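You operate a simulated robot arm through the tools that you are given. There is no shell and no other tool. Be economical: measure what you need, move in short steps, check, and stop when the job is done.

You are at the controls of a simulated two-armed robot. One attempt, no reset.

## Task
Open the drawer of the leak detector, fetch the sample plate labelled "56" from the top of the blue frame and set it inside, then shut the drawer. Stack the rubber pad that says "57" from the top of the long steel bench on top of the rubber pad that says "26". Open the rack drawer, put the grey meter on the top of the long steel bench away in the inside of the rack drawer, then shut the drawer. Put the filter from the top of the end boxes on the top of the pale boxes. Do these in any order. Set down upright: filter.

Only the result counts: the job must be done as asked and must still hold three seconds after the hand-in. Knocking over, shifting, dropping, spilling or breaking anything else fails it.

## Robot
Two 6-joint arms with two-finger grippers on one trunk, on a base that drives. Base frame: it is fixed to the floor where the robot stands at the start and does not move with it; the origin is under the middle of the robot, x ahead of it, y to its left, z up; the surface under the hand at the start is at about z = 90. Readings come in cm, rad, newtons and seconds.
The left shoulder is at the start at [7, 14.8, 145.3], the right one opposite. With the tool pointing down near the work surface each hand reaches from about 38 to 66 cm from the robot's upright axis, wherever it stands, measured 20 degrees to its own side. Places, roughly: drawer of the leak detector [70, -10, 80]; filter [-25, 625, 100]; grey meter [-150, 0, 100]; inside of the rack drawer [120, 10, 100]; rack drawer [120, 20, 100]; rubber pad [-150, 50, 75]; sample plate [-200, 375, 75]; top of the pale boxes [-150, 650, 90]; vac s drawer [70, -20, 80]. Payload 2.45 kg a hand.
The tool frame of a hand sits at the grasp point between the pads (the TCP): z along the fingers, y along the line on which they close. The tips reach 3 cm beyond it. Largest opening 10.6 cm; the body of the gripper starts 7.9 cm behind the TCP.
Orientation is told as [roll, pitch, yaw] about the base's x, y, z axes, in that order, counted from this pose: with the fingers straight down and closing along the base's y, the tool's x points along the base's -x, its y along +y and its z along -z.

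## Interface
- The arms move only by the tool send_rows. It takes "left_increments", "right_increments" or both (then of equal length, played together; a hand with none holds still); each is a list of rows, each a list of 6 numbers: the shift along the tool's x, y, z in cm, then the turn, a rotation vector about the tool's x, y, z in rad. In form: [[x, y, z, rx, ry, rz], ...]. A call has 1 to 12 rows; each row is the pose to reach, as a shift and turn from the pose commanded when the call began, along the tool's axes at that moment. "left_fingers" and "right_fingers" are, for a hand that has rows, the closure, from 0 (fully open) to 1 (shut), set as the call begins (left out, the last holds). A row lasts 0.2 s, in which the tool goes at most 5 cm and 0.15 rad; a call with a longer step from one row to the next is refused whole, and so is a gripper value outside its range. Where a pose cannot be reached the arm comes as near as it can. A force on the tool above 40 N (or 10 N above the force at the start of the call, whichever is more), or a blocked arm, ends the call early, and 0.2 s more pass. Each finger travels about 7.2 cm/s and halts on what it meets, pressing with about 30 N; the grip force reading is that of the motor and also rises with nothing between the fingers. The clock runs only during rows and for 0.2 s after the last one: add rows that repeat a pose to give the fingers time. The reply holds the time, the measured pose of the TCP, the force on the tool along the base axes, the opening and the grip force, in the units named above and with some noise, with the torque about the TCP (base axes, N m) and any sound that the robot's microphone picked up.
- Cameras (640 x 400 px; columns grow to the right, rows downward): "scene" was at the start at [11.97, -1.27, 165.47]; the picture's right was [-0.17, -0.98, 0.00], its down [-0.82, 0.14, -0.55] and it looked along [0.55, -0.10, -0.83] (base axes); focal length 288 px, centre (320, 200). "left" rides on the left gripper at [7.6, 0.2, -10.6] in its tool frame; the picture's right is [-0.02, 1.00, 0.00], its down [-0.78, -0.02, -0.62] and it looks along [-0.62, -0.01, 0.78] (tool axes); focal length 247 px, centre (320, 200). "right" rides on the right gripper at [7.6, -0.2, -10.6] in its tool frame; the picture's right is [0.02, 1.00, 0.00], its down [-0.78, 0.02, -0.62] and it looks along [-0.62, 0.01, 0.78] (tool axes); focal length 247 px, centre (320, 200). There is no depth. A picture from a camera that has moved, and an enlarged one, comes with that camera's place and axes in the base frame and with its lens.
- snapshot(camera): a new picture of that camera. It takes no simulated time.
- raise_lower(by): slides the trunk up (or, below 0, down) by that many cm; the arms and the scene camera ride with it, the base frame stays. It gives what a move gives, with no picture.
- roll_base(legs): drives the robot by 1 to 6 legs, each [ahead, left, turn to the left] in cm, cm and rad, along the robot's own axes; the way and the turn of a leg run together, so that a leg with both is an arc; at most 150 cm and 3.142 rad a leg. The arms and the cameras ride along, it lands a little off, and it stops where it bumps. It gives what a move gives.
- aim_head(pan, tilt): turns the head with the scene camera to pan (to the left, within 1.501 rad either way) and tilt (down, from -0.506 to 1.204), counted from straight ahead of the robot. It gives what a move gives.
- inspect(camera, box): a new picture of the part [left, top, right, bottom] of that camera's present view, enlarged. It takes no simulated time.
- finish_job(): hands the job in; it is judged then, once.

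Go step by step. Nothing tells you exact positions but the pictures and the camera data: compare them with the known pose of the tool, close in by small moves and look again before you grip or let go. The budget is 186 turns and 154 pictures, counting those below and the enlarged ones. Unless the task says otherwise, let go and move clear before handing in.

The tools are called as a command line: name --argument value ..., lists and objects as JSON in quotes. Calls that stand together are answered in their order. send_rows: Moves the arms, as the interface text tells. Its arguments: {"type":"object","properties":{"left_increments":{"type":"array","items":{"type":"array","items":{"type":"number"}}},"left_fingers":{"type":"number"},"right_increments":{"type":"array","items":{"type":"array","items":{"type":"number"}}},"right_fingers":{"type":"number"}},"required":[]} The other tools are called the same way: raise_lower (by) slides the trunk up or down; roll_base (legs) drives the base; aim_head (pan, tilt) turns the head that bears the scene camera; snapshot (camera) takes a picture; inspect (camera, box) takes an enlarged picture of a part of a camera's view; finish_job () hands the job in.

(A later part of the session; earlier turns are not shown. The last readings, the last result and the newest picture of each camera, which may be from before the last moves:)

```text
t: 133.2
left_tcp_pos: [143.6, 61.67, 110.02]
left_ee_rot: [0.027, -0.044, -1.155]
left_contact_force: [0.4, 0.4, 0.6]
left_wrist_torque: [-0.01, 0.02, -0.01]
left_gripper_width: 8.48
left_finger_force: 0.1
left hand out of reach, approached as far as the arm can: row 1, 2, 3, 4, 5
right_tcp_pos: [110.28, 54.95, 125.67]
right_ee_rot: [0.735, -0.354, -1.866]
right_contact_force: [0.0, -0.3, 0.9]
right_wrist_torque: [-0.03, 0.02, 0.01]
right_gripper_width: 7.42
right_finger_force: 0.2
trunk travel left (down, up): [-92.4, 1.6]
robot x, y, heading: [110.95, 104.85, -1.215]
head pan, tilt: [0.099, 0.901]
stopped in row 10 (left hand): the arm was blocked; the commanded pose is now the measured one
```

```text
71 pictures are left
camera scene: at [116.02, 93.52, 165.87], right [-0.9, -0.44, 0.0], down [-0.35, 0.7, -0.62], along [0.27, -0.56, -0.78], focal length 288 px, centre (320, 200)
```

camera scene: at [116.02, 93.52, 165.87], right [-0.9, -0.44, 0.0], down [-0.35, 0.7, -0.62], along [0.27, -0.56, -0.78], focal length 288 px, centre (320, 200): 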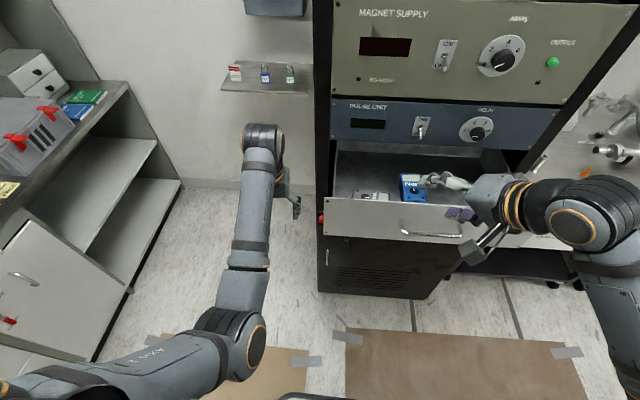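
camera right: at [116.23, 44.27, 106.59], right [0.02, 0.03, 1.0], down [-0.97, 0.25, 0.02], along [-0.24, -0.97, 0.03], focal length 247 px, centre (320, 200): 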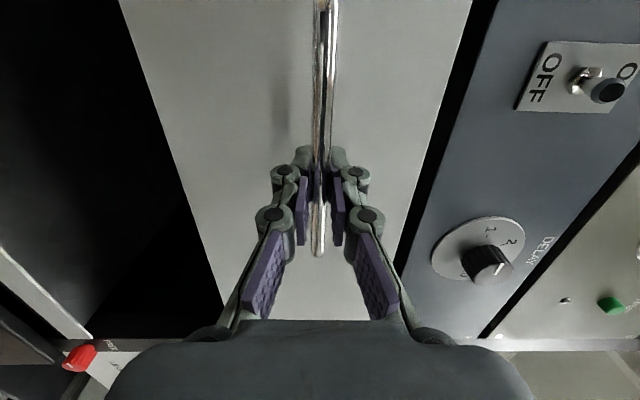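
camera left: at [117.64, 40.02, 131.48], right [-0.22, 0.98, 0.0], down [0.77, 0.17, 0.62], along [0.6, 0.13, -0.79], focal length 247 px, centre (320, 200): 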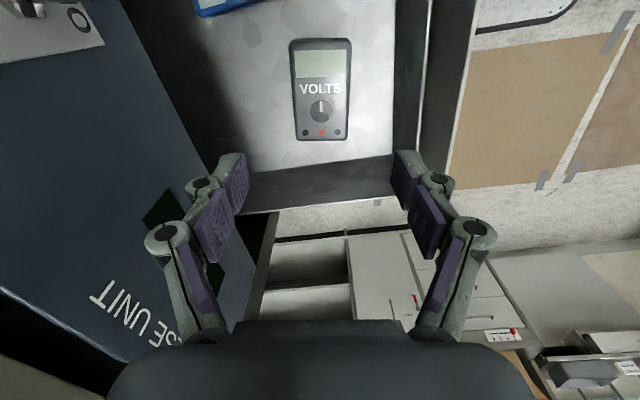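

The left hand is withdrawn. I'll close the right fingers, lower so the tips meet the panel below its handle, and push the drawer shut with the base.

send_rows --right_increments '[[0, 0, -1, 0, 0, 0], [0, 0, -2, 0, 0, 0], [0, 0, -2, 0, 0, 0], [0, 0, -2, 0, 0, 0], [0, 0, -2, 0, 0, 0]]' --right_fingers 1.0

raise_lower --by -24

snapshot --camera "scene"

snapshot --camera "right"

```text
t: 134.4
left_tcp_pos: [143.61, 61.71, 110.2]
left_ee_rot: [0.028, -0.042, -1.154]
left_contact_force: [-0.1, 0.3, -0.6]
left_wrist_torque: [0.0, 0.0, -0.01]
left_gripper_width: 8.48
left_finger_force: 0.0
right_tcp_pos: [109.08, 55.97, 127.01]
right_ee_rot: [0.734, -0.353, -1.866]
right_contact_force: [0.2, -0.3, 0.2]
right_wrist_torque: [-0.01, -0.02, -0.02]
right_gripper_width: 0.01
right_finger_force: 28.5
trunk travel left (down, up): [-92.4, 1.6]
robot x, y, heading: [110.83, 104.97, -1.209]
head pan, tilt: [0.099, 0.901]
```

```text
t: 136.9
left_tcp_pos: [143.65, 61.72, 86.05]
left_ee_rot: [0.029, -0.043, -1.154]
left_contact_force: [0.5, 0.7, -0.4]
left_wrist_torque: [0.01, -0.03, -0.03]
left_gripper_width: 8.49
left_finger_force: 0.1
right_tcp_pos: [109.12, 55.92, 103.09]
right_ee_rot: [0.734, -0.354, -1.866]
right_contact_force: [0.6, -0.2, 0.2]
right_wrist_torque: [-0.04, -0.01, -0.02]
right_gripper_width: 0.02
right_finger_force: 28.7
trunk travel left (down, up): [-68.4, 25.6]
robot x, y, heading: [110.72, 105.35, -1.216]
head pan, tilt: [0.099, 0.901]
```

```text
70 pictures are left
camera scene: at [116.02, 93.55, 141.88], right [-0.9, -0.44, 0.0], down [-0.35, 0.7, -0.62], along [0.27, -0.56, -0.78], focal length 288 px, centre (320, 200)
```

scene: 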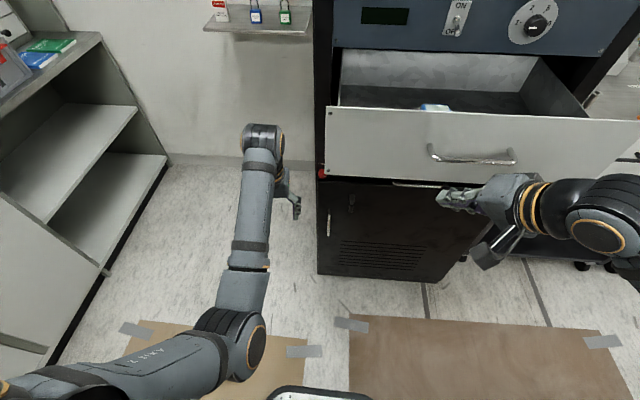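

```text
69 pictures are left
camera right: at [105.1, 67.54, 107.7], right [0.78, 0.03, 0.62], down [-0.55, -0.43, 0.71], along [0.29, -0.9, -0.32], focal length 247 px, centre (320, 200)
```

right: 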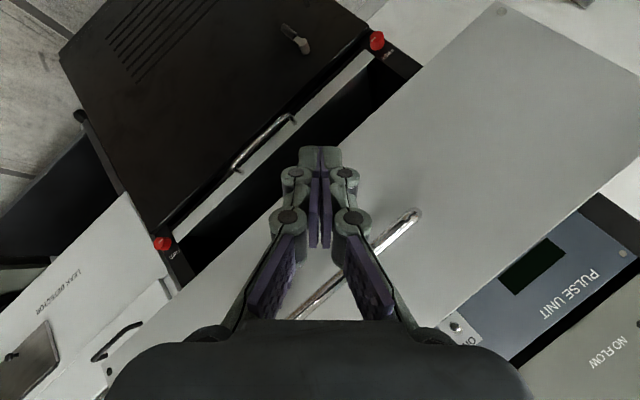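

The tips are a bit low, near the panel's lower edge; raising 2.5 cm, then driving forward.

raise_lower --by 2

roll_base --legs '[[9, 0, 0]]'

snapshot --camera "scene"

```text
t: 137.6
left_tcp_pos: [143.65, 61.78, 88.1]
left_ee_rot: [0.028, -0.042, -1.154]
left_contact_force: [0.2, 0.5, 0.1]
left_wrist_torque: [0.02, -0.01, 0.02]
left_gripper_width: 8.48
left_finger_force: 0.0
right_tcp_pos: [109.14, 55.9, 105.09]
right_ee_rot: [0.735, -0.355, -1.866]
right_contact_force: [0.5, 0.0, 0.6]
right_wrist_torque: [0.04, 0.01, -0.01]
right_gripper_width: 0.0
right_finger_force: 28.1
trunk travel left (down, up): [-70.4, 23.6]
robot x, y, heading: [110.85, 104.67, -1.21]
head pan, tilt: [0.099, 0.901]
```

```text
t: 138.7
left_tcp_pos: [146.9, 53.16, 88.0]
left_ee_rot: [0.028, -0.041, -1.155]
left_contact_force: [0.5, 0.8, 0.0]
left_wrist_torque: [0.02, 0.03, 0.01]
left_gripper_width: 8.48
left_finger_force: 0.0
right_tcp_pos: [112.43, 47.32, 105.02]
right_ee_rot: [0.733, -0.353, -1.866]
right_contact_force: [-0.4, 1.0, 0.0]
right_wrist_torque: [0.0, 0.0, -0.03]
right_gripper_width: 0.0
right_finger_force: 28.8
trunk travel left (down, up): [-70.4, 23.6]
robot x, y, heading: [114.19, 96.41, -1.215]
head pan, tilt: [0.099, 0.901]
```

```text
68 pictures are left
camera scene: at [119.23, 84.94, 143.88], right [-0.9, -0.44, 0.0], down [-0.35, 0.7, -0.62], along [0.27, -0.56, -0.78], focal length 288 px, centre (320, 200)
```

scene: 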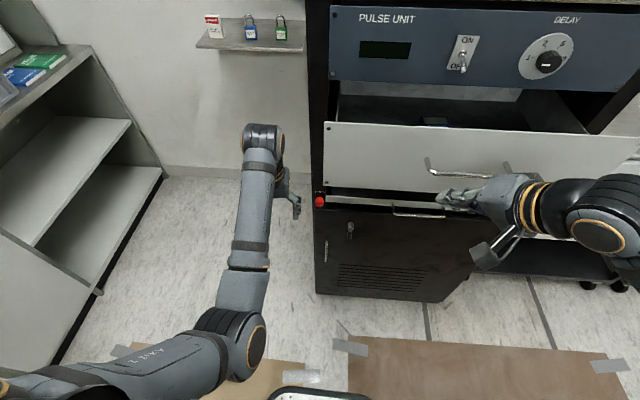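

The drawer is sliding in. Continue.

roll_base --legs '[[8, 0, 0]]'

snapshot --camera "scene"

```text
t: 139.7
left_tcp_pos: [149.64, 45.89, 88.11]
left_ee_rot: [0.028, -0.042, -1.152]
left_contact_force: [-0.2, -0.2, -0.1]
left_wrist_torque: [0.0, 0.0, 0.01]
left_gripper_width: 8.48
left_finger_force: 0.1
right_tcp_pos: [115.16, 40.19, 105.14]
right_ee_rot: [0.735, -0.354, -1.865]
right_contact_force: [-0.1, -0.5, 0.8]
right_wrist_torque: [-0.02, -0.01, 0.03]
right_gripper_width: 0.0
right_finger_force: 28.6
trunk travel left (down, up): [-70.4, 23.6]
robot x, y, heading: [116.89, 89.25, -1.213]
head pan, tilt: [0.099, 0.901]
```

```text
67 pictures are left
camera scene: at [121.95, 77.68, 143.89], right [-0.9, -0.44, 0.0], down [-0.35, 0.7, -0.62], along [0.27, -0.56, -0.78], focal length 288 px, centre (320, 200)
```

scene: 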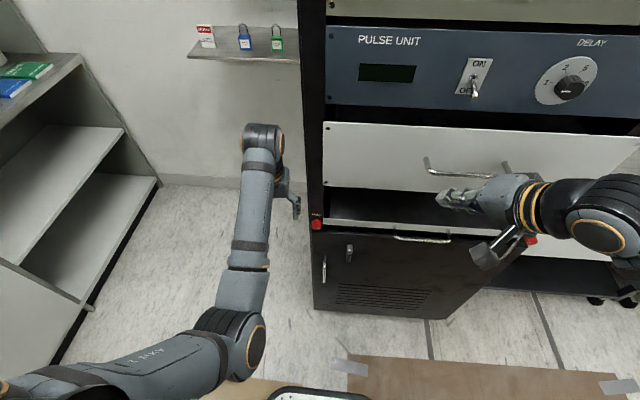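

Nearly shut; pushing the last few centimetres.

roll_base --legs '[[6, 0, 0]]'

snapshot --camera "scene"

```text
t: 140.7
left_tcp_pos: [151.73, 40.32, 88.14]
left_ee_rot: [0.03, -0.044, -1.153]
left_contact_force: [0.2, 0.3, -0.3]
left_wrist_torque: [0.01, -0.01, -0.03]
left_gripper_width: 8.51
left_finger_force: 0.0
right_tcp_pos: [117.4, 34.52, 105.1]
right_ee_rot: [0.736, -0.355, -1.865]
right_contact_force: [0.5, -0.1, -0.4]
right_wrist_torque: [0.0, -0.01, 0.01]
right_gripper_width: 0.0
right_finger_force: 28.0
trunk travel left (down, up): [-70.4, 23.6]
robot x, y, heading: [119.12, 83.58, -1.214]
head pan, tilt: [0.099, 0.901]
```

```text
66 pictures are left
camera scene: at [124.05, 72.13, 143.89], right [-0.9, -0.44, 0.0], down [-0.35, 0.7, -0.62], along [0.28, -0.56, -0.78], focal length 288 px, centre (320, 200)
```

scene: 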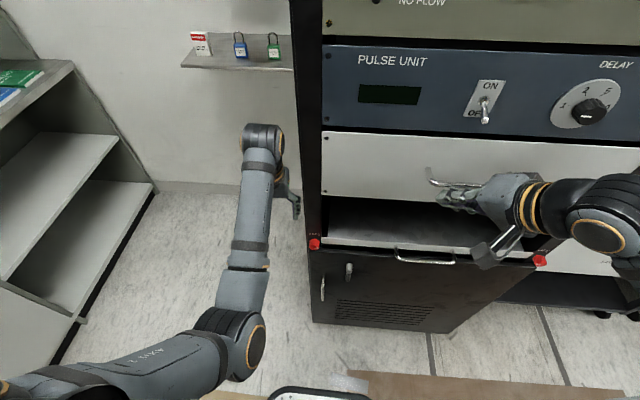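

inspect --camera "scene" --box '[290, 100, 640, 260]'

roll_base --legs '[[3, 0, 0]]'

inspect --camera "scene" --box '[290, 100, 640, 260]'

```text
1.83 times, centred on (465, 180) of scene
camera zoom: at [124.05, 72.13, 143.89], right [-0.9, -0.44, 0.0], down [-0.35, 0.7, -0.62], along [0.28, -0.56, -0.78], focal length 527 px, centre (55, 237)
```

zoom: 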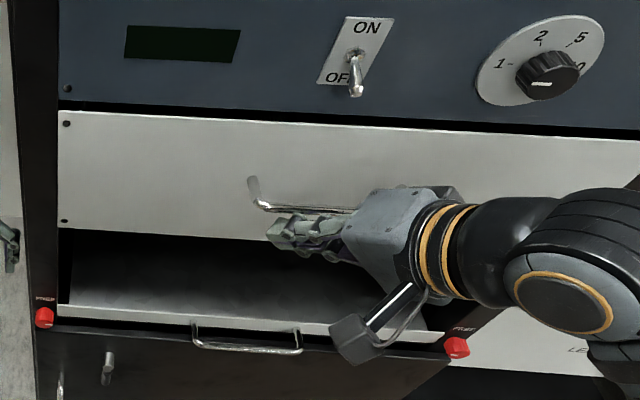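

```text
t: 141.5
left_tcp_pos: [152.19, 38.99, 88.22]
left_ee_rot: [0.029, -0.046, -1.156]
left_contact_force: [-0.6, -0.2, -0.6]
left_wrist_torque: [0.0, -0.02, 0.03]
left_gripper_width: 8.47
left_finger_force: 0.0
right_tcp_pos: [117.65, 33.66, 104.78]
right_ee_rot: [0.72, -0.339, -1.853]
right_contact_force: [-4.2, 10.4, -4.2]
right_wrist_torque: [-0.21, -0.08, -0.03]
right_gripper_width: 0.01
right_finger_force: 28.8
trunk travel left (down, up): [-70.4, 23.6]
robot x, y, heading: [119.91, 82.04, -1.208]
head pan, tilt: [0.099, 0.901]
stopped in leg 1: the force on the tool passed its limit at 53 N (the readings are from after the stop); the commanded pose is now the measured one
```

```text
1.83 times, centred on (465, 180) of scene
camera zoom: at [124.51, 70.72, 143.91], right [-0.9, -0.44, 0.0], down [-0.35, 0.7, -0.62], along [0.27, -0.56, -0.78], focal length 527 px, centre (55, 237)
```

zoom: 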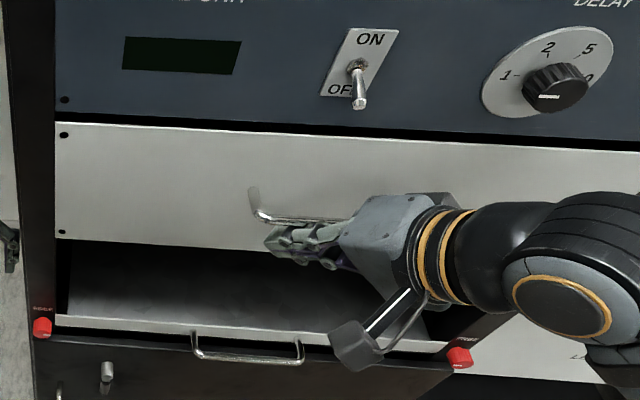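

The push ended against a hard stop with the panel flush, so the rack drawer is shut. I'll back off, restore the right hand to pointing down, raise the trunk and head off for the sample plate.

roll_base --legs '[[-10, 0, 0]]'

inspect --camera "scene" --box '[270, 60, 640, 260]'

send_rows --right_increments '[[0, 0, 0, 0.072, 0.072, -0.072], [0, 0, 0, 0.144, 0.144, -0.144], [0, 0, 0, 0.216, 0.216, -0.216], [0, 0, 0, 0.288, 0.288, -0.288], [0, 0, 0, 0.36, 0.36, -0.36], [0, 0, 0, 0.432, 0.432, -0.432], [0, 0, 0, 0.5, 0.5, -0.5], [0, 0, 0, 0.56, 0.56, -0.56]]' --right_fingers 0.2

raise_lower --by 21

```text
t: 142.7
left_tcp_pos: [148.96, 47.81, 88.04]
left_ee_rot: [0.032, -0.044, -1.156]
left_contact_force: [0.2, -0.9, 0.4]
left_wrist_torque: [-0.03, -0.02, -0.01]
left_gripper_width: 8.47
left_finger_force: 0.1
right_tcp_pos: [114.28, 42.7, 104.71]
right_ee_rot: [0.722, -0.338, -1.857]
right_contact_force: [-1.2, -0.3, 0.2]
right_wrist_torque: [-0.01, 0.01, -0.04]
right_gripper_width: 0.0
right_finger_force: 28.7
trunk travel left (down, up): [-70.4, 23.6]
robot x, y, heading: [116.13, 91.22, -1.219]
head pan, tilt: [0.099, 0.901]
```

```text
1.73 times, centred on (455, 160) of scene
camera zoom: at [121.18, 79.72, 143.87], right [-0.9, -0.44, 0.0], down [-0.34, 0.7, -0.62], along [0.27, -0.56, -0.78], focal length 499 px, centre (86, 269)
```

zoom: 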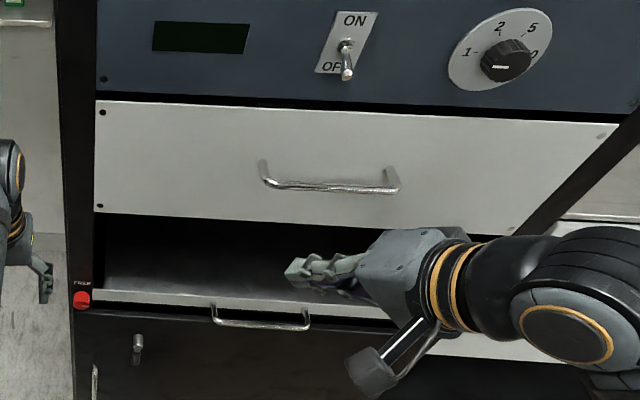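

```text
t: 144.5
left_tcp_pos: [148.83, 47.84, 88.15]
left_ee_rot: [0.029, -0.044, -1.155]
left_contact_force: [1.0, 0.0, 0.3]
left_wrist_torque: [0.03, -0.02, -0.03]
left_gripper_width: 8.48
left_finger_force: 0.0
right_tcp_pos: [98.85, 44.25, 101.97]
right_ee_rot: [0.007, -0.011, -1.136]
right_contact_force: [-1.1, -0.4, 0.5]
right_wrist_torque: [0.01, -0.04, 0.04]
right_gripper_width: 8.48
right_finger_force: 0.0
right hand out of reach, approached as far as the arm can: row 3, 4, 5, 6, 7, 8
trunk travel left (down, up): [-70.4, 23.6]
robot x, y, heading: [116.22, 91.35, -1.215]
head pan, tilt: [0.099, 0.901]
```

```text
t: 146.7
left_tcp_pos: [148.84, 47.79, 109.09]
left_ee_rot: [0.03, -0.042, -1.156]
left_contact_force: [-0.8, -0.5, -0.6]
left_wrist_torque: [-0.02, 0.0, -0.01]
left_gripper_width: 8.52
left_finger_force: 0.0
right_tcp_pos: [98.94, 44.21, 123.01]
right_ee_rot: [0.008, -0.011, -1.137]
right_contact_force: [-0.3, -0.6, -0.5]
right_wrist_torque: [0.02, 0.01, -0.01]
right_gripper_width: 8.48
right_finger_force: 0.0
trunk travel left (down, up): [-91.4, 2.6]
robot x, y, heading: [116.23, 91.36, -1.217]
head pan, tilt: [0.099, 0.901]
```

The drawer is flush. Now strafing west parallel to the cart, then turning toward the far side of the room.

roll_base --legs '[[0, -80, 0], [0, -70, 0], [0, 0, -1.5], [0, 0, -1.5]]'

aim_head --pan 0.0 --tilt 0.4

snapshot --camera "scene"

```text
t: 149.1
left_tcp_pos: [119.55, 37.02, 109.04]
left_ee_rot: [0.062, -0.048, -1.122]
left_contact_force: [16.9, 7.8, 0.6]
left_wrist_torque: [-0.94, 1.99, 0.71]
left_gripper_width: 8.5
left_finger_force: 0.1
right_tcp_pos: [68.42, 32.76, 122.93]
right_ee_rot: [0.008, -0.013, -1.136]
right_contact_force: [-0.2, 0.0, 0.9]
right_wrist_torque: [0.03, -0.07, 0.02]
right_gripper_width: 8.47
right_finger_force: 0.1
trunk travel left (down, up): [-91.4, 2.6]
robot x, y, heading: [85.6, 79.95, -1.211]
head pan, tilt: [0.099, 0.901]
stopped in leg 1: the force on the tool passed its limit at 125 N (the readings are from after the stop); the commanded pose is now the measured one
```

```text
t: 150.0
left_tcp_pos: [119.56, 36.81, 108.87]
left_ee_rot: [0.053, -0.048, -1.128]
left_contact_force: [9.2, 5.0, -1.2]
left_wrist_torque: [-0.46, 0.83, 0.3]
left_gripper_width: 8.46
left_finger_force: 0.0
right_tcp_pos: [68.51, 32.91, 123.07]
right_ee_rot: [0.004, -0.01, -1.136]
right_contact_force: [-0.2, 0.3, 0.5]
right_wrist_torque: [0.04, -0.01, -0.01]
right_gripper_width: 8.46
right_finger_force: 0.0
trunk travel left (down, up): [-91.4, 2.6]
robot x, y, heading: [85.8, 79.61, -1.214]
head pan, tilt: [0.0, 0.4]
```

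```text
62 pictures are left
camera scene: at [90.84, 66.55, 169.17], right [-0.94, -0.35, 0.0], down [-0.14, 0.36, -0.92], along [0.32, -0.86, -0.39], focal length 288 px, centre (320, 200)
```

scene: 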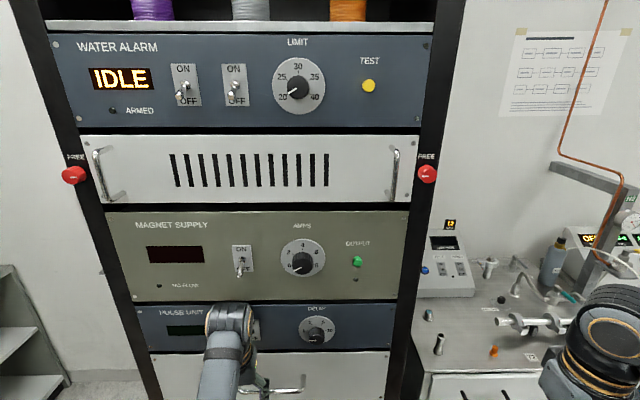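

The left hand's fingers caught the drawer handle sideways. I'll back straight away and check the drawer.

roll_base --legs '[[0, 4, 0], [-10, 0, 0]]'

aim_head --pan 0.2 --tilt 0.7

snapshot --camera "scene"

```text
t: 151.6
left_tcp_pos: [119.58, 47.29, 108.82]
left_ee_rot: [0.059, -0.044, -1.13]
left_contact_force: [0.6, -0.1, 1.0]
left_wrist_torque: [0.0, -0.04, -0.03]
left_gripper_width: 8.45
left_finger_force: 0.2
right_tcp_pos: [68.6, 43.06, 122.77]
right_ee_rot: [0.008, -0.007, -1.135]
right_contact_force: [-0.7, -0.2, -0.3]
right_wrist_torque: [0.03, 0.01, 0.01]
right_gripper_width: 8.44
right_finger_force: 0.1
trunk travel left (down, up): [-91.4, 2.6]
robot x, y, heading: [85.95, 90.2, -1.214]
head pan, tilt: [0.0, 0.4]
```

```text
t: 152.4
left_tcp_pos: [119.59, 47.79, 109.2]
left_ee_rot: [0.055, -0.05, -1.128]
left_contact_force: [-0.7, -0.2, -0.2]
left_wrist_torque: [-0.04, 0.01, 0.02]
left_gripper_width: 8.48
left_finger_force: 0.1
right_tcp_pos: [68.62, 43.64, 122.95]
right_ee_rot: [0.007, -0.012, -1.136]
right_contact_force: [0.5, 0.4, 0.7]
right_wrist_torque: [-0.04, 0.02, 0.0]
right_gripper_width: 8.49
right_finger_force: 0.1
trunk travel left (down, up): [-91.4, 2.6]
robot x, y, heading: [85.9, 90.18, -1.21]
head pan, tilt: [0.201, 0.7]
```

```text
61 pictures are left
camera scene: at [92.07, 78.96, 166.52], right [-0.85, -0.53, 0.0], down [-0.34, 0.54, -0.77], along [0.41, -0.65, -0.64], focal length 288 px, centre (320, 200)
```

scene: 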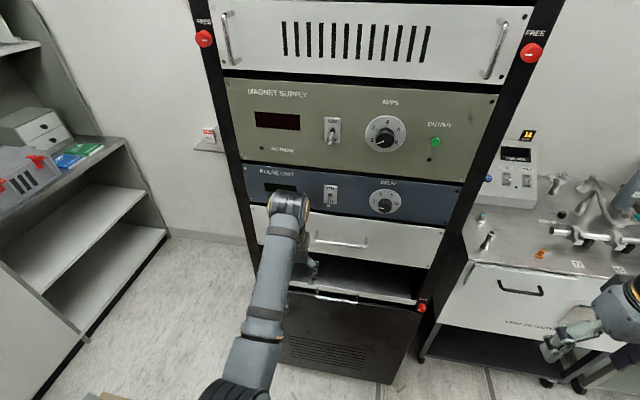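

The drawer is still shut. Continuing west and then turning.

roll_base --legs '[[0, -60, 0], [6, -62, 0]]'

roll_base --legs '[[0, 0, -1.5], [0, 0, -1.5]]'

aim_head --pan 0.0 --tilt 0.4

snapshot --camera "scene"

```text
t: 158.9
left_tcp_pos: [8.33, -0.25, 109.04]
left_ee_rot: [0.056, -0.048, -1.13]
left_contact_force: [0.0, 1.0, 0.7]
left_wrist_torque: [0.01, 0.03, 0.0]
left_gripper_width: 8.47
left_finger_force: 0.0
right_tcp_pos: [-42.67, -4.36, 122.96]
right_ee_rot: [0.004, -0.012, -1.135]
right_contact_force: [0.5, 0.1, -0.4]
right_wrist_torque: [-0.02, 0.0, -0.01]
right_gripper_width: 8.46
right_finger_force: 0.0
trunk travel left (down, up): [-91.4, 2.6]
robot x, y, heading: [-26.15, 42.7, -1.213]
head pan, tilt: [0.201, 0.7]
```

```text
t: 166.6
left_tcp_pos: [-64.72, 80.94, 109.05]
left_ee_rot: [0.055, -0.047, 2.144]
left_contact_force: [-0.7, -0.2, -0.8]
left_wrist_torque: [0.01, -0.03, 0.0]
left_gripper_width: 8.48
left_finger_force: 0.0
right_tcp_pos: [-14.95, 91.6, 122.95]
right_ee_rot: [0.006, -0.011, 2.137]
right_contact_force: [-0.1, -0.7, 0.5]
right_wrist_torque: [0.0, 0.01, 0.03]
right_gripper_width: 8.5
right_finger_force: 0.0
trunk travel left (down, up): [-91.4, 2.6]
robot x, y, heading: [-25.76, 43.24, 2.059]
head pan, tilt: [0.201, 0.7]
```

```text
t: 167.4
left_tcp_pos: [-64.67, 80.94, 109.07]
left_ee_rot: [0.057, -0.048, 2.143]
left_contact_force: [0.5, -0.3, 0.0]
left_wrist_torque: [0.01, 0.0, 0.02]
left_gripper_width: 8.49
left_finger_force: 0.1
right_tcp_pos: [-14.69, 91.47, 122.99]
right_ee_rot: [0.004, -0.011, 2.137]
right_contact_force: [-0.5, -0.5, -0.4]
right_wrist_torque: [-0.02, 0.01, -0.02]
right_gripper_width: 8.46
right_finger_force: 0.2
trunk travel left (down, up): [-91.4, 2.6]
robot x, y, heading: [-25.79, 42.74, 2.064]
head pan, tilt: [0.0, 0.4]
```

```text
60 pictures are left
camera scene: at [-32.35, 55.24, 169.17], right [0.88, 0.47, 0.0], down [0.18, -0.34, -0.92], along [-0.43, 0.81, -0.39], focal length 288 px, centre (320, 200)
```

scene: 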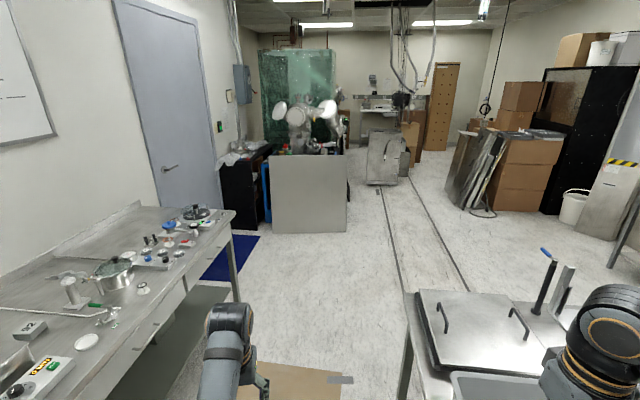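

The blue frame is behind a grey panel around (-185,320). I'll strafe away from the cart and drive up the corridor.

roll_base --legs '[[0, 18, 0], [140, 0, 0]]'

snapshot --camera "scene"

```text
t: 175.7
left_tcp_pos: [-145.54, 200.28, 109.13]
left_ee_rot: [0.055, -0.045, 2.121]
left_contact_force: [0.8, 0.1, 0.4]
left_wrist_torque: [0.02, 0.0, 0.0]
left_gripper_width: 8.46
left_finger_force: 0.1
right_tcp_pos: [-95.33, 209.91, 122.97]
right_ee_rot: [0.005, -0.011, 2.116]
right_contact_force: [-0.4, 0.3, -0.4]
right_wrist_torque: [0.01, -0.02, 0.01]
right_gripper_width: 8.48
right_finger_force: 0.0
trunk travel left (down, up): [-91.4, 2.6]
robot x, y, heading: [-107.51, 161.18, 2.037]
head pan, tilt: [0.0, 0.4]
```

```text
59 pictures are left
camera scene: at [-113.76, 173.92, 169.18], right [0.89, 0.45, 0.0], down [0.17, -0.35, -0.92], along [-0.41, 0.82, -0.39], focal length 288 px, centre (320, 200)
```

scene: 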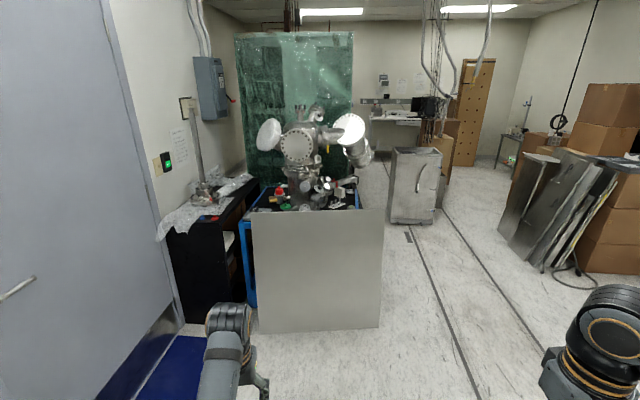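

inspect --camera "scene" --box '[230, 150, 400, 240]'

```text
3.76 times, centred on (315, 195) of scene
camera zoom: at [-113.76, 173.92, 169.18], right [0.89, 0.45, 0.0], down [0.17, -0.35, -0.92], along [-0.41, 0.82, -0.39], focal length 1086 px, centre (339, 219)
```

zoom: 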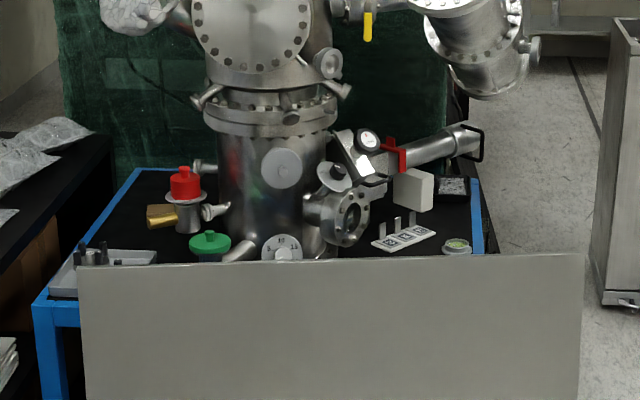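

The sample plates stand upright in a holder on the right part of the blue frame top, near (-194,364). I'll approach from the frame's right side, driving up the aisle and turning to face it.

roll_base --legs '[[0, 0, -0.467], [140, -8, 0], [112, 0, 0], [0, 0, 2.1]]'

aim_head --pan 0.0 --tilt 0.6

snapshot --camera "scene"

```text
t: 194.4
left_tcp_pos: [-136.0, 376.3, 109.01]
left_ee_rot: [0.056, -0.047, -2.562]
left_contact_force: [-0.5, -0.1, 0.0]
left_wrist_torque: [0.02, -0.04, -0.01]
left_gripper_width: 8.48
left_finger_force: 0.1
right_tcp_pos: [-147.1, 426.17, 122.93]
right_ee_rot: [0.005, -0.01, -2.57]
right_contact_force: [-0.2, -0.1, 0.3]
right_wrist_torque: [-0.02, -0.01, -0.01]
right_gripper_width: 8.49
right_finger_force: 0.1
trunk travel left (down, up): [-91.4, 2.6]
robot x, y, heading: [-97.97, 415.4, -2.65]
head pan, tilt: [0.0, 0.4]
```

```text
t: 195.1
left_tcp_pos: [-135.97, 376.16, 108.97]
left_ee_rot: [0.055, -0.047, -2.562]
left_contact_force: [0.4, 0.5, -0.5]
left_wrist_torque: [0.02, 0.01, 0.0]
left_gripper_width: 8.47
left_finger_force: 0.0
right_tcp_pos: [-147.11, 426.15, 122.93]
right_ee_rot: [0.006, -0.011, -2.569]
right_contact_force: [-1.1, -1.0, -0.8]
right_wrist_torque: [-0.04, 0.01, 0.02]
right_gripper_width: 8.49
right_finger_force: 0.1
trunk travel left (down, up): [-91.4, 2.6]
robot x, y, heading: [-98.18, 415.44, -2.645]
head pan, tilt: [0.0, 0.6]
```

```text
57 pictures are left
camera scene: at [-110.24, 408.96, 167.36], right [-0.48, 0.88, 0.0], down [0.5, 0.27, -0.83], along [-0.73, -0.39, -0.56], focal length 288 px, centre (320, 200)
```

scene: 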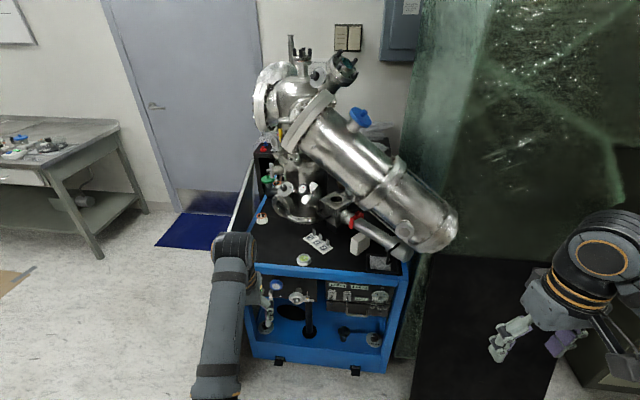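

inspect --camera "scene" --box '[240, 150, 440, 290]'

```text
2.86 times, centred on (340, 220) of scene
camera zoom: at [-110.24, 408.96, 167.36], right [-0.48, 0.88, 0.0], down [0.5, 0.27, -0.83], along [-0.73, -0.39, -0.56], focal length 824 px, centre (263, 143)
```

zoom: 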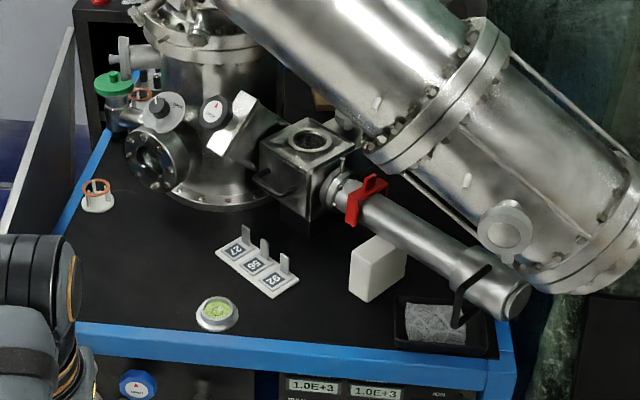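

Tiles "27", "56", "92" each carry a small upright tab; "56" is the middle one at about (-193.6,363.6,79). I'll approach so the right hand can reach it.

roll_base --legs '[[39, 12, 0.04]]'

aim_head --pan 0.0 --tilt 0.9

snapshot --camera "scene"

snapshot --camera "right"

```text
t: 197.6
left_tcp_pos: [-161.14, 344.39, 109.2]
left_ee_rot: [0.057, -0.049, -2.507]
left_contact_force: [0.0, 0.1, 0.6]
left_wrist_torque: [-0.03, 0.0, 0.04]
left_gripper_width: 8.48
left_finger_force: 0.0
right_tcp_pos: [-174.84, 393.76, 123.07]
right_ee_rot: [0.007, -0.012, -2.514]
right_contact_force: [0.8, 0.7, -0.2]
right_wrist_torque: [0.0, 0.0, 0.0]
right_gripper_width: 8.47
right_finger_force: 0.1
trunk travel left (down, up): [-91.4, 2.6]
robot x, y, heading: [-125.42, 385.41, -2.591]
head pan, tilt: [0.0, 0.6]
```

```text
t: 198.4
left_tcp_pos: [-161.25, 344.25, 108.87]
left_ee_rot: [0.056, -0.048, -2.508]
left_contact_force: [0.0, -0.5, 0.3]
left_wrist_torque: [-0.01, -0.01, 0.0]
left_gripper_width: 8.49
left_finger_force: 0.1
right_tcp_pos: [-175.09, 393.51, 122.9]
right_ee_rot: [0.005, -0.008, -2.515]
right_contact_force: [0.0, -0.5, -0.7]
right_wrist_torque: [0.0, 0.0, 0.03]
right_gripper_width: 8.46
right_finger_force: 0.0
trunk travel left (down, up): [-91.4, 2.6]
robot x, y, heading: [-125.21, 385.39, -2.59]
head pan, tilt: [0.0, 0.901]
```

```text
55 pictures are left
camera scene: at [-136.25, 379.0, 164.87], right [-0.52, 0.85, 0.0], down [0.67, 0.41, -0.62], along [-0.53, -0.32, -0.78], focal length 288 px, centre (320, 200)
```

scene: 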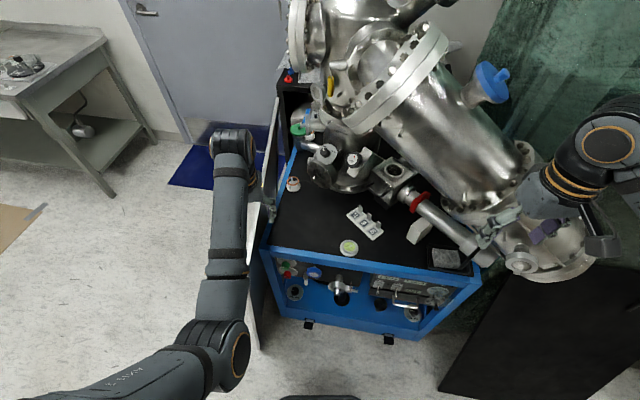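

```text
54 pictures are left
camera right: at [-168.86, 398.28, 133.47], right [0.6, -0.8, 0.01], down [-0.62, -0.47, 0.63], along [-0.5, -0.38, -0.78], focal length 247 px, centre (320, 200)
```

right: 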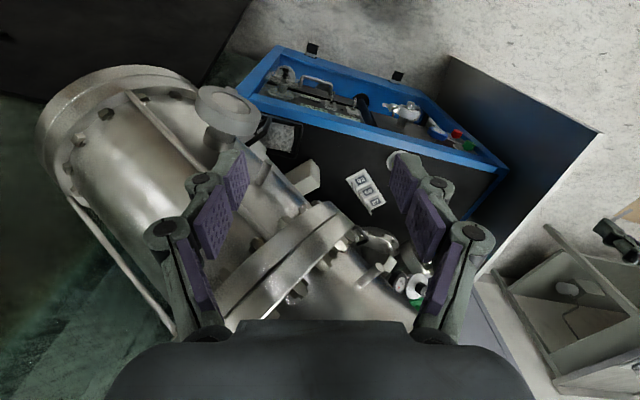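

The big tube is close on the right, so the hand must come in from the left and tilted. Let me look at the tiles closely.

inspect --camera "right" --box '[325, 155, 405, 225]'

inspect --camera "scene" --box '[320, 180, 440, 260]'

```text
5.71 times, centred on (365, 190) of right
camera zoom: at [-168.86, 398.28, 133.47], right [0.6, -0.8, 0.01], down [-0.62, -0.47, 0.63], along [-0.5, -0.38, -0.78], focal length 1411 px, centre (63, 257)
```

zoom: 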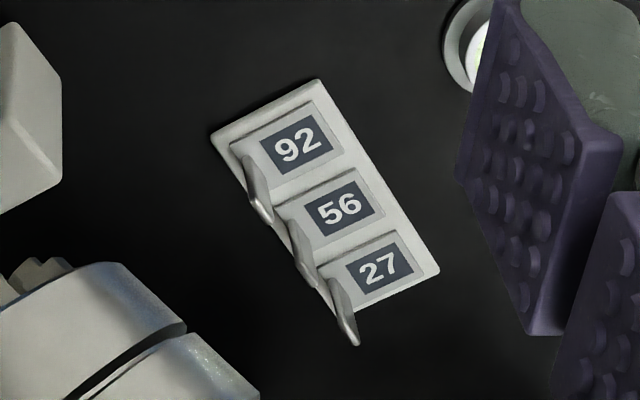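

```text
5.00 times, centred on (380, 220) of scene
camera zoom: at [-136.25, 379.0, 164.87], right [-0.52, 0.85, 0.0], down [0.67, 0.41, -0.62], along [-0.53, -0.32, -0.78], focal length 1442 px, centre (20, 100)
```

zoom: 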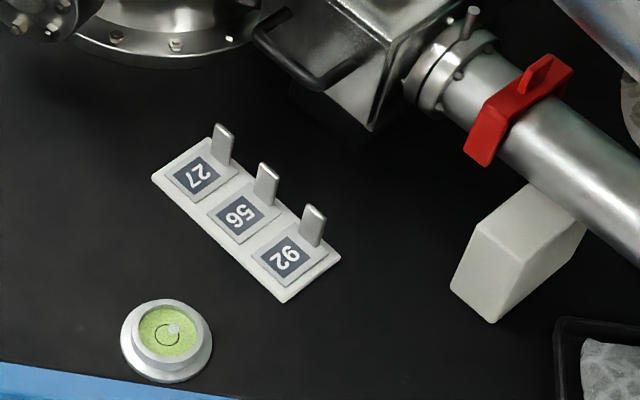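

The "56" plate has an upright tab at about (-195.8,363.8), top near z≈82. I'll rotate the right hand about -0.6 to straddle the tab, lean it away from the tube, and move it left and forward at height; the left hand pulls back.

send_rows --right_increments '[[0, 4.3, 0, 0.025, 0.08, -0.097], [0, 8.6, 0, 0.05, 0.16, -0.194], [0, 12.9, 0, 0.075, 0.24, -0.291], [-4.2, 12.9, 0, 0.1, 0.32, -0.388], [-8.4, 12.9, 0, 0.125, 0.4, -0.485], [-12.6, 12.9, 0, 0.149, 0.484, -0.582], [-16.8, 12.9, 0, 0.149, 0.484, -0.582], [-21, 12.9, 0, 0.149, 0.484, -0.582], [-21, 12.9, 4, 0.149, 0.484, -0.582]]' --left_increments '[[2, 0, 0, 0, 0, 0], [4, 0, 0, 0, 0, 0], [6, 0, 0, 0, 0, 0], [8, 0, 0, 0, 0, 0], [8, 0, 0, 0, 0, 0], [8, 0, 0, 0, 0, 0], [8, 0, 0, 0, 0, 0], [8, 0, 0, 0, 0, 0], [8, 0, 0, 0, 0, 0]]' --right_fingers 0.4

snapshot --camera "right"

snapshot --camera "scene"

```text
t: 199.3
left_tcp_pos: [-158.82, 340.86, 115.23]
left_ee_rot: [0.16, -0.236, -2.492]
left_contact_force: [0.0, 1.3, -0.1]
left_wrist_torque: [-0.01, -0.03, -0.02]
left_gripper_width: 8.49
left_finger_force: 0.1
left hand out of reach, approached as far as the arm can: row 2, 3, 4
right_tcp_pos: [-168.75, 398.02, 120.43]
right_ee_rot: [-0.032, 0.24, -2.217]
right_contact_force: [-0.9, 0.0, -1.0]
right_wrist_torque: [-0.01, 0.02, 0.01]
right_gripper_width: 6.37
right_finger_force: 0.0
right hand out of reach, approached as far as the arm can: row 1, 2, 3, 4
trunk travel left (down, up): [-91.4, 2.6]
robot x, y, heading: [-125.56, 386.07, -2.589]
head pan, tilt: [0.0, 0.901]
stopped in row 4 (left hand): the arm was blocked; the commanded pose is now the measured one
```

```text
51 pictures are left
camera right: at [-165.62, 401.85, 132.47], right [0.82, -0.58, -0.03], down [-0.52, -0.75, 0.42], along [-0.26, -0.33, -0.91], focal length 247 px, centre (320, 200)
```

right: 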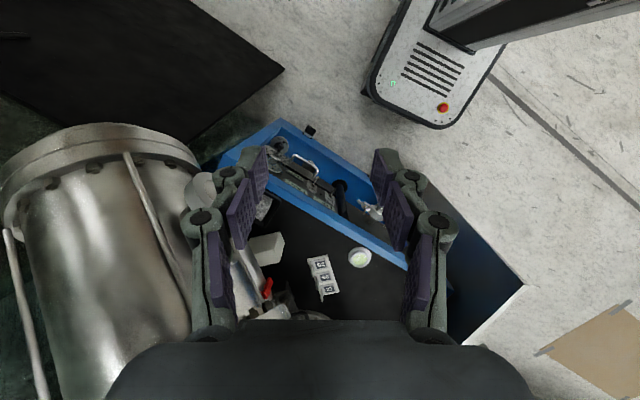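

```text
50 pictures are left
camera scene: at [-136.31, 379.18, 164.87], right [-0.52, 0.85, 0.0], down [0.67, 0.41, -0.62], along [-0.53, -0.33, -0.78], focal length 288 px, centre (320, 200)
```

scene: 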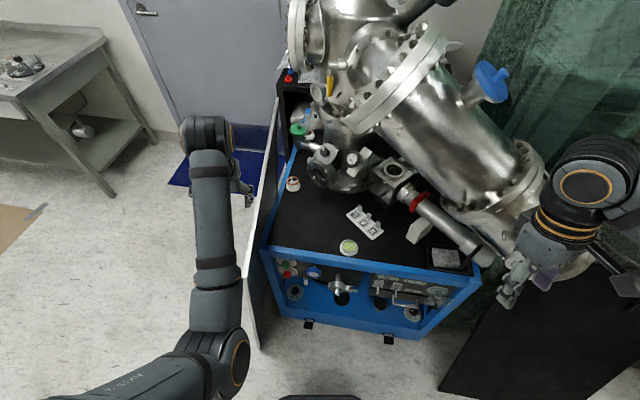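

The arm folded awkwardly because the hand is too high and close. I'll back off 20 cm to clear the tube, lower the trunk, and set the pose there.

roll_base --legs '[[-20, 0, 0]]'

raise_lower --by -14

send_rows --right_increments '[[-2, 3, 0, 0.02, 0.05, -0.05], [-4, 6, 0, 0.04, 0.1, -0.1], [-6, 9, 0, 0.06, 0.15, -0.15], [-8, 12, 0, 0.075, 0.2, -0.2], [-10, 14, 0, 0.075, 0.24, -0.29], [-12, 15, 0, 0.075, 0.24, -0.29], [-13, 15, 0, 0.075, 0.24, -0.29]]'

snapshot --camera "right"

```text
t: 200.9
left_tcp_pos: [-141.97, 351.17, 115.04]
left_ee_rot: [0.16, -0.234, -2.49]
left_contact_force: [-0.6, -1.0, 0.1]
left_wrist_torque: [0.03, -0.04, -0.01]
left_gripper_width: 8.45
left_finger_force: 0.1
right_tcp_pos: [-151.92, 408.19, 120.24]
right_ee_rot: [-0.032, 0.243, -2.217]
right_contact_force: [-0.3, -0.6, -0.1]
right_wrist_torque: [0.02, 0.01, 0.0]
right_gripper_width: 6.36
right_finger_force: 0.1
trunk travel left (down, up): [-91.4, 2.6]
robot x, y, heading: [-108.39, 396.07, -2.594]
head pan, tilt: [0.0, 0.901]
```

```text
t: 202.6
left_tcp_pos: [-141.58, 351.19, 101.23]
left_ee_rot: [0.158, -0.238, -2.488]
left_contact_force: [-0.7, -0.3, -0.4]
left_wrist_torque: [0.02, 0.01, 0.01]
left_gripper_width: 8.45
left_finger_force: 0.1
right_tcp_pos: [-151.66, 408.43, 106.35]
right_ee_rot: [-0.032, 0.241, -2.218]
right_contact_force: [-0.7, -0.1, 0.3]
right_wrist_torque: [0.0, 0.03, -0.02]
right_gripper_width: 6.36
right_finger_force: 0.0
trunk travel left (down, up): [-77.4, 16.6]
robot x, y, heading: [-108.05, 396.13, -2.59]
head pan, tilt: [0.0, 0.901]
```

```text
t: 204.2
left_tcp_pos: [-141.6, 351.18, 101.29]
left_ee_rot: [0.161, -0.238, -2.492]
left_contact_force: [-0.4, 0.0, -0.6]
left_wrist_torque: [-0.01, 0.02, -0.01]
left_gripper_width: 8.5
left_finger_force: 0.0
right_tcp_pos: [-147.57, 412.66, 103.36]
right_ee_rot: [-0.001, 0.452, -1.925]
right_contact_force: [-0.5, -0.5, -0.1]
right_wrist_torque: [-0.02, -0.01, -0.01]
right_gripper_width: 6.38
right_finger_force: 0.1
right hand out of reach, approached as far as the arm can: row 1, 2, 3, 4, 5, 6, 7
trunk travel left (down, up): [-77.4, 16.6]
robot x, y, heading: [-107.96, 396.14, -2.595]
head pan, tilt: [0.0, 0.901]
```

```text
49 pictures are left
camera right: at [-147.07, 414.84, 116.17], right [0.94, -0.33, 0.01], down [-0.32, -0.92, 0.22], along [-0.06, -0.21, -0.98], focal length 247 px, centre (320, 200)
```

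right: 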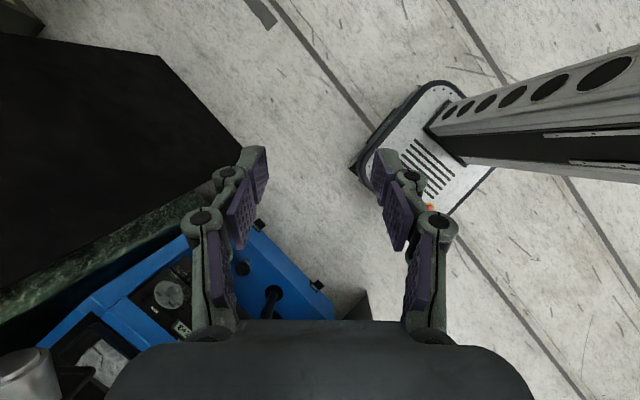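

Better idea: grip the tab across its width with the fingers in the gaps between tabs, which puts the wrist and camera on the robot's side. First I'll un-lean, then turn the hand +1.57 while moving it in front.

send_rows --right_increments '[[0, 0, 0, 0, -0.115, 0], [0, 0, 0, 0, -0.23, 0], [0, 0, 0, 0, -0.345, 0], [0, 0, 0, 0, -0.452, 0]]'

send_rows --right_increments '[[-2.5, 0.2, 0, 0, 0, 0.14], [-5, 0.3, 0, 0, 0, 0.28], [-7.5, 0.5, 0, 0, 0, 0.42], [-10, 0.6, 0, 0, 0, 0.56], [-12.5, 0.8, 0, 0, 0, 0.7], [-15, 0.9, 0, 0, 0, 0.84], [-17.5, 1.1, 0, 0, 0, 0.98], [-20, 1.2, 0, 0, 0, 1.12], [-22.5, 1.4, 0, 0, 0, 1.26], [-25, 1.5, 0, 0, 0, 1.41], [-26.8, 1.7, 0, 0, 0, 1.56], [-26.8, 1.7, 0, 0, 0, 1.56]]'

snapshot --camera "scene"

```text
t: 205.2
left_tcp_pos: [-141.37, 351.06, 101.25]
left_ee_rot: [0.157, -0.238, -2.489]
left_contact_force: [-0.2, -0.7, -0.2]
left_wrist_torque: [0.0, -0.02, 0.01]
left_gripper_width: 8.47
left_finger_force: 0.0
right_tcp_pos: [-147.9, 403.35, 102.71]
right_ee_rot: [-0.002, 0.054, -1.911]
right_contact_force: [0.3, -0.5, 0.4]
right_wrist_torque: [-0.02, 0.03, 0.03]
right_gripper_width: 6.34
right_finger_force: 0.1
right hand out of reach, approached as far as the arm can: row 1, 2, 3, 4
trunk travel left (down, up): [-77.4, 16.6]
robot x, y, heading: [-108.46, 396.01, -2.593]
head pan, tilt: [0.0, 0.901]
```

```text
t: 208.0
left_tcp_pos: [-141.43, 350.92, 101.12]
left_ee_rot: [0.155, -0.235, -2.489]
left_contact_force: [-0.4, -0.9, -0.2]
left_wrist_torque: [0.06, 0.01, 0.02]
left_gripper_width: 8.47
left_finger_force: 0.1
right_tcp_pos: [-162.1, 380.46, 95.5]
right_ee_rot: [-0.1, -0.092, 2.753]
right_contact_force: [0.9, -0.8, -0.4]
right_wrist_torque: [0.05, 0.02, -0.05]
right_gripper_width: 6.38
right_finger_force: 0.0
right hand out of reach, approached as far as the arm can: row 1, 2, 3, 4, 5, 6, 7, 8, 9, 10, 11, 12
trunk travel left (down, up): [-77.4, 16.6]
robot x, y, heading: [-108.35, 396.38, -2.589]
head pan, tilt: [0.0, 0.901]
stopped in row 12 (right hand): the arm was blocked; the commanded pose is now the measured one
```

```text
48 pictures are left
camera scene: at [-119.11, 389.04, 150.86], right [-0.52, 0.85, 0.0], down [0.67, 0.41, -0.62], along [-0.53, -0.32, -0.78], focal length 288 px, centre (320, 200)
```

scene: 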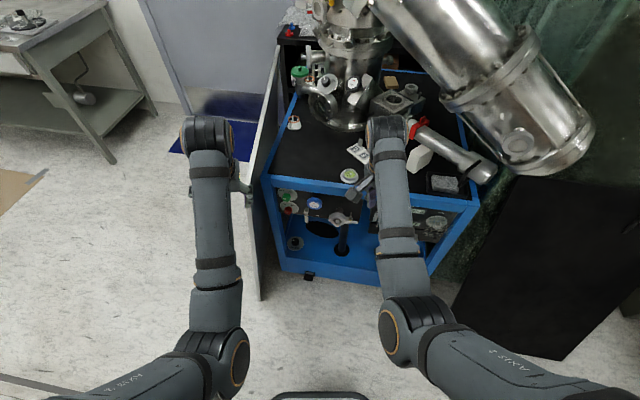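

The right hand now has the right orientation (yaw 2.75). I'll add a slight lean toward the robot, lift a bit, and drive forward toward the tiles.

send_rows --right_increments '[[0, 0, -2, -0.05, -0.08, 0], [0, 0, -4, -0.1, -0.15, 0], [0, 0, -5, -0.1, -0.2, 0], [0, 0, -5, -0.1, -0.2, 0]]'

roll_base --legs '[[24, 0, 0]]'

snapshot --camera "right"

snapshot --camera "scene"

```text
t: 208.8
left_tcp_pos: [-141.47, 351.32, 101.2]
left_ee_rot: [0.161, -0.237, -2.491]
left_contact_force: [1.0, 0.4, -0.6]
left_wrist_torque: [-0.02, -0.01, -0.01]
left_gripper_width: 8.47
left_finger_force: 0.0
right_tcp_pos: [-167.31, 385.73, 101.47]
right_ee_rot: [-0.047, -0.407, 2.711]
right_contact_force: [-0.1, -0.1, -0.4]
right_wrist_torque: [-0.01, -0.04, 0.01]
right_gripper_width: 6.38
right_finger_force: 0.1
right hand out of reach, approached as far as the arm can: row 3, 4
trunk travel left (down, up): [-77.4, 16.6]
robot x, y, heading: [-108.53, 395.87, -2.592]
head pan, tilt: [0.0, 0.901]
stopped in row 4 (right hand): the arm was blocked; the commanded pose is now the measured one
```

```text
t: 210.6
left_tcp_pos: [-162.25, 338.52, 101.2]
left_ee_rot: [0.161, -0.237, -2.489]
left_contact_force: [-0.1, -0.2, -0.2]
left_wrist_torque: [0.0, 0.01, -0.02]
left_gripper_width: 8.49
left_finger_force: 0.2
right_tcp_pos: [-187.91, 373.02, 101.44]
right_ee_rot: [-0.049, -0.407, 2.712]
right_contact_force: [-0.2, -1.1, 0.4]
right_wrist_torque: [0.01, 0.0, -0.02]
right_gripper_width: 6.35
right_finger_force: 0.0
trunk travel left (down, up): [-77.4, 16.6]
robot x, y, heading: [-129.56, 383.69, -2.587]
head pan, tilt: [0.0, 0.901]
```

```text
47 pictures are left
camera right: at [-177.82, 368.03, 108.13], right [-0.41, -0.91, -0.05], down [-0.45, 0.15, 0.88], along [-0.79, 0.39, -0.47], focal length 247 px, centre (320, 200)
```

right: 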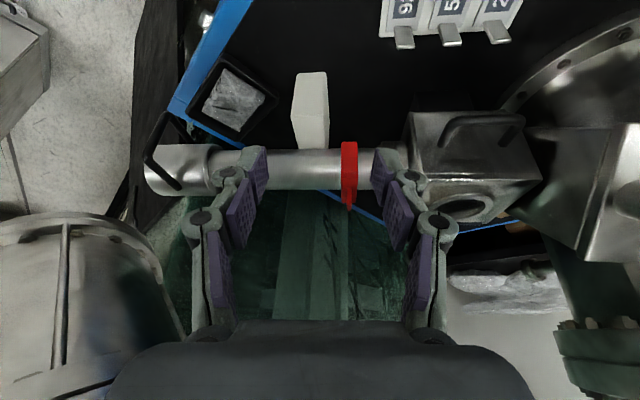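

```text
46 pictures are left
camera scene: at [-139.83, 376.84, 150.89], right [-0.52, 0.85, 0.0], down [0.67, 0.41, -0.62], along [-0.53, -0.33, -0.78], focal length 288 px, centre (320, 200)
```

scene: 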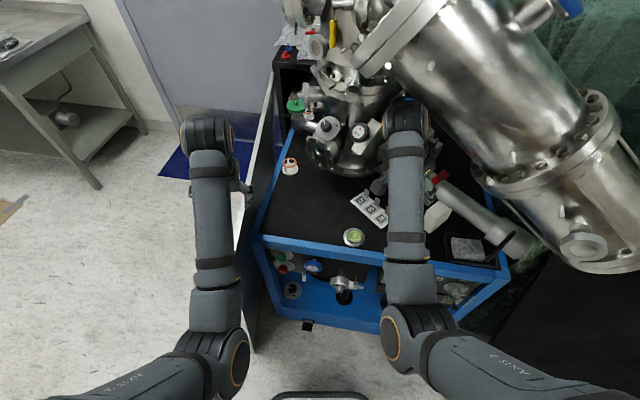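

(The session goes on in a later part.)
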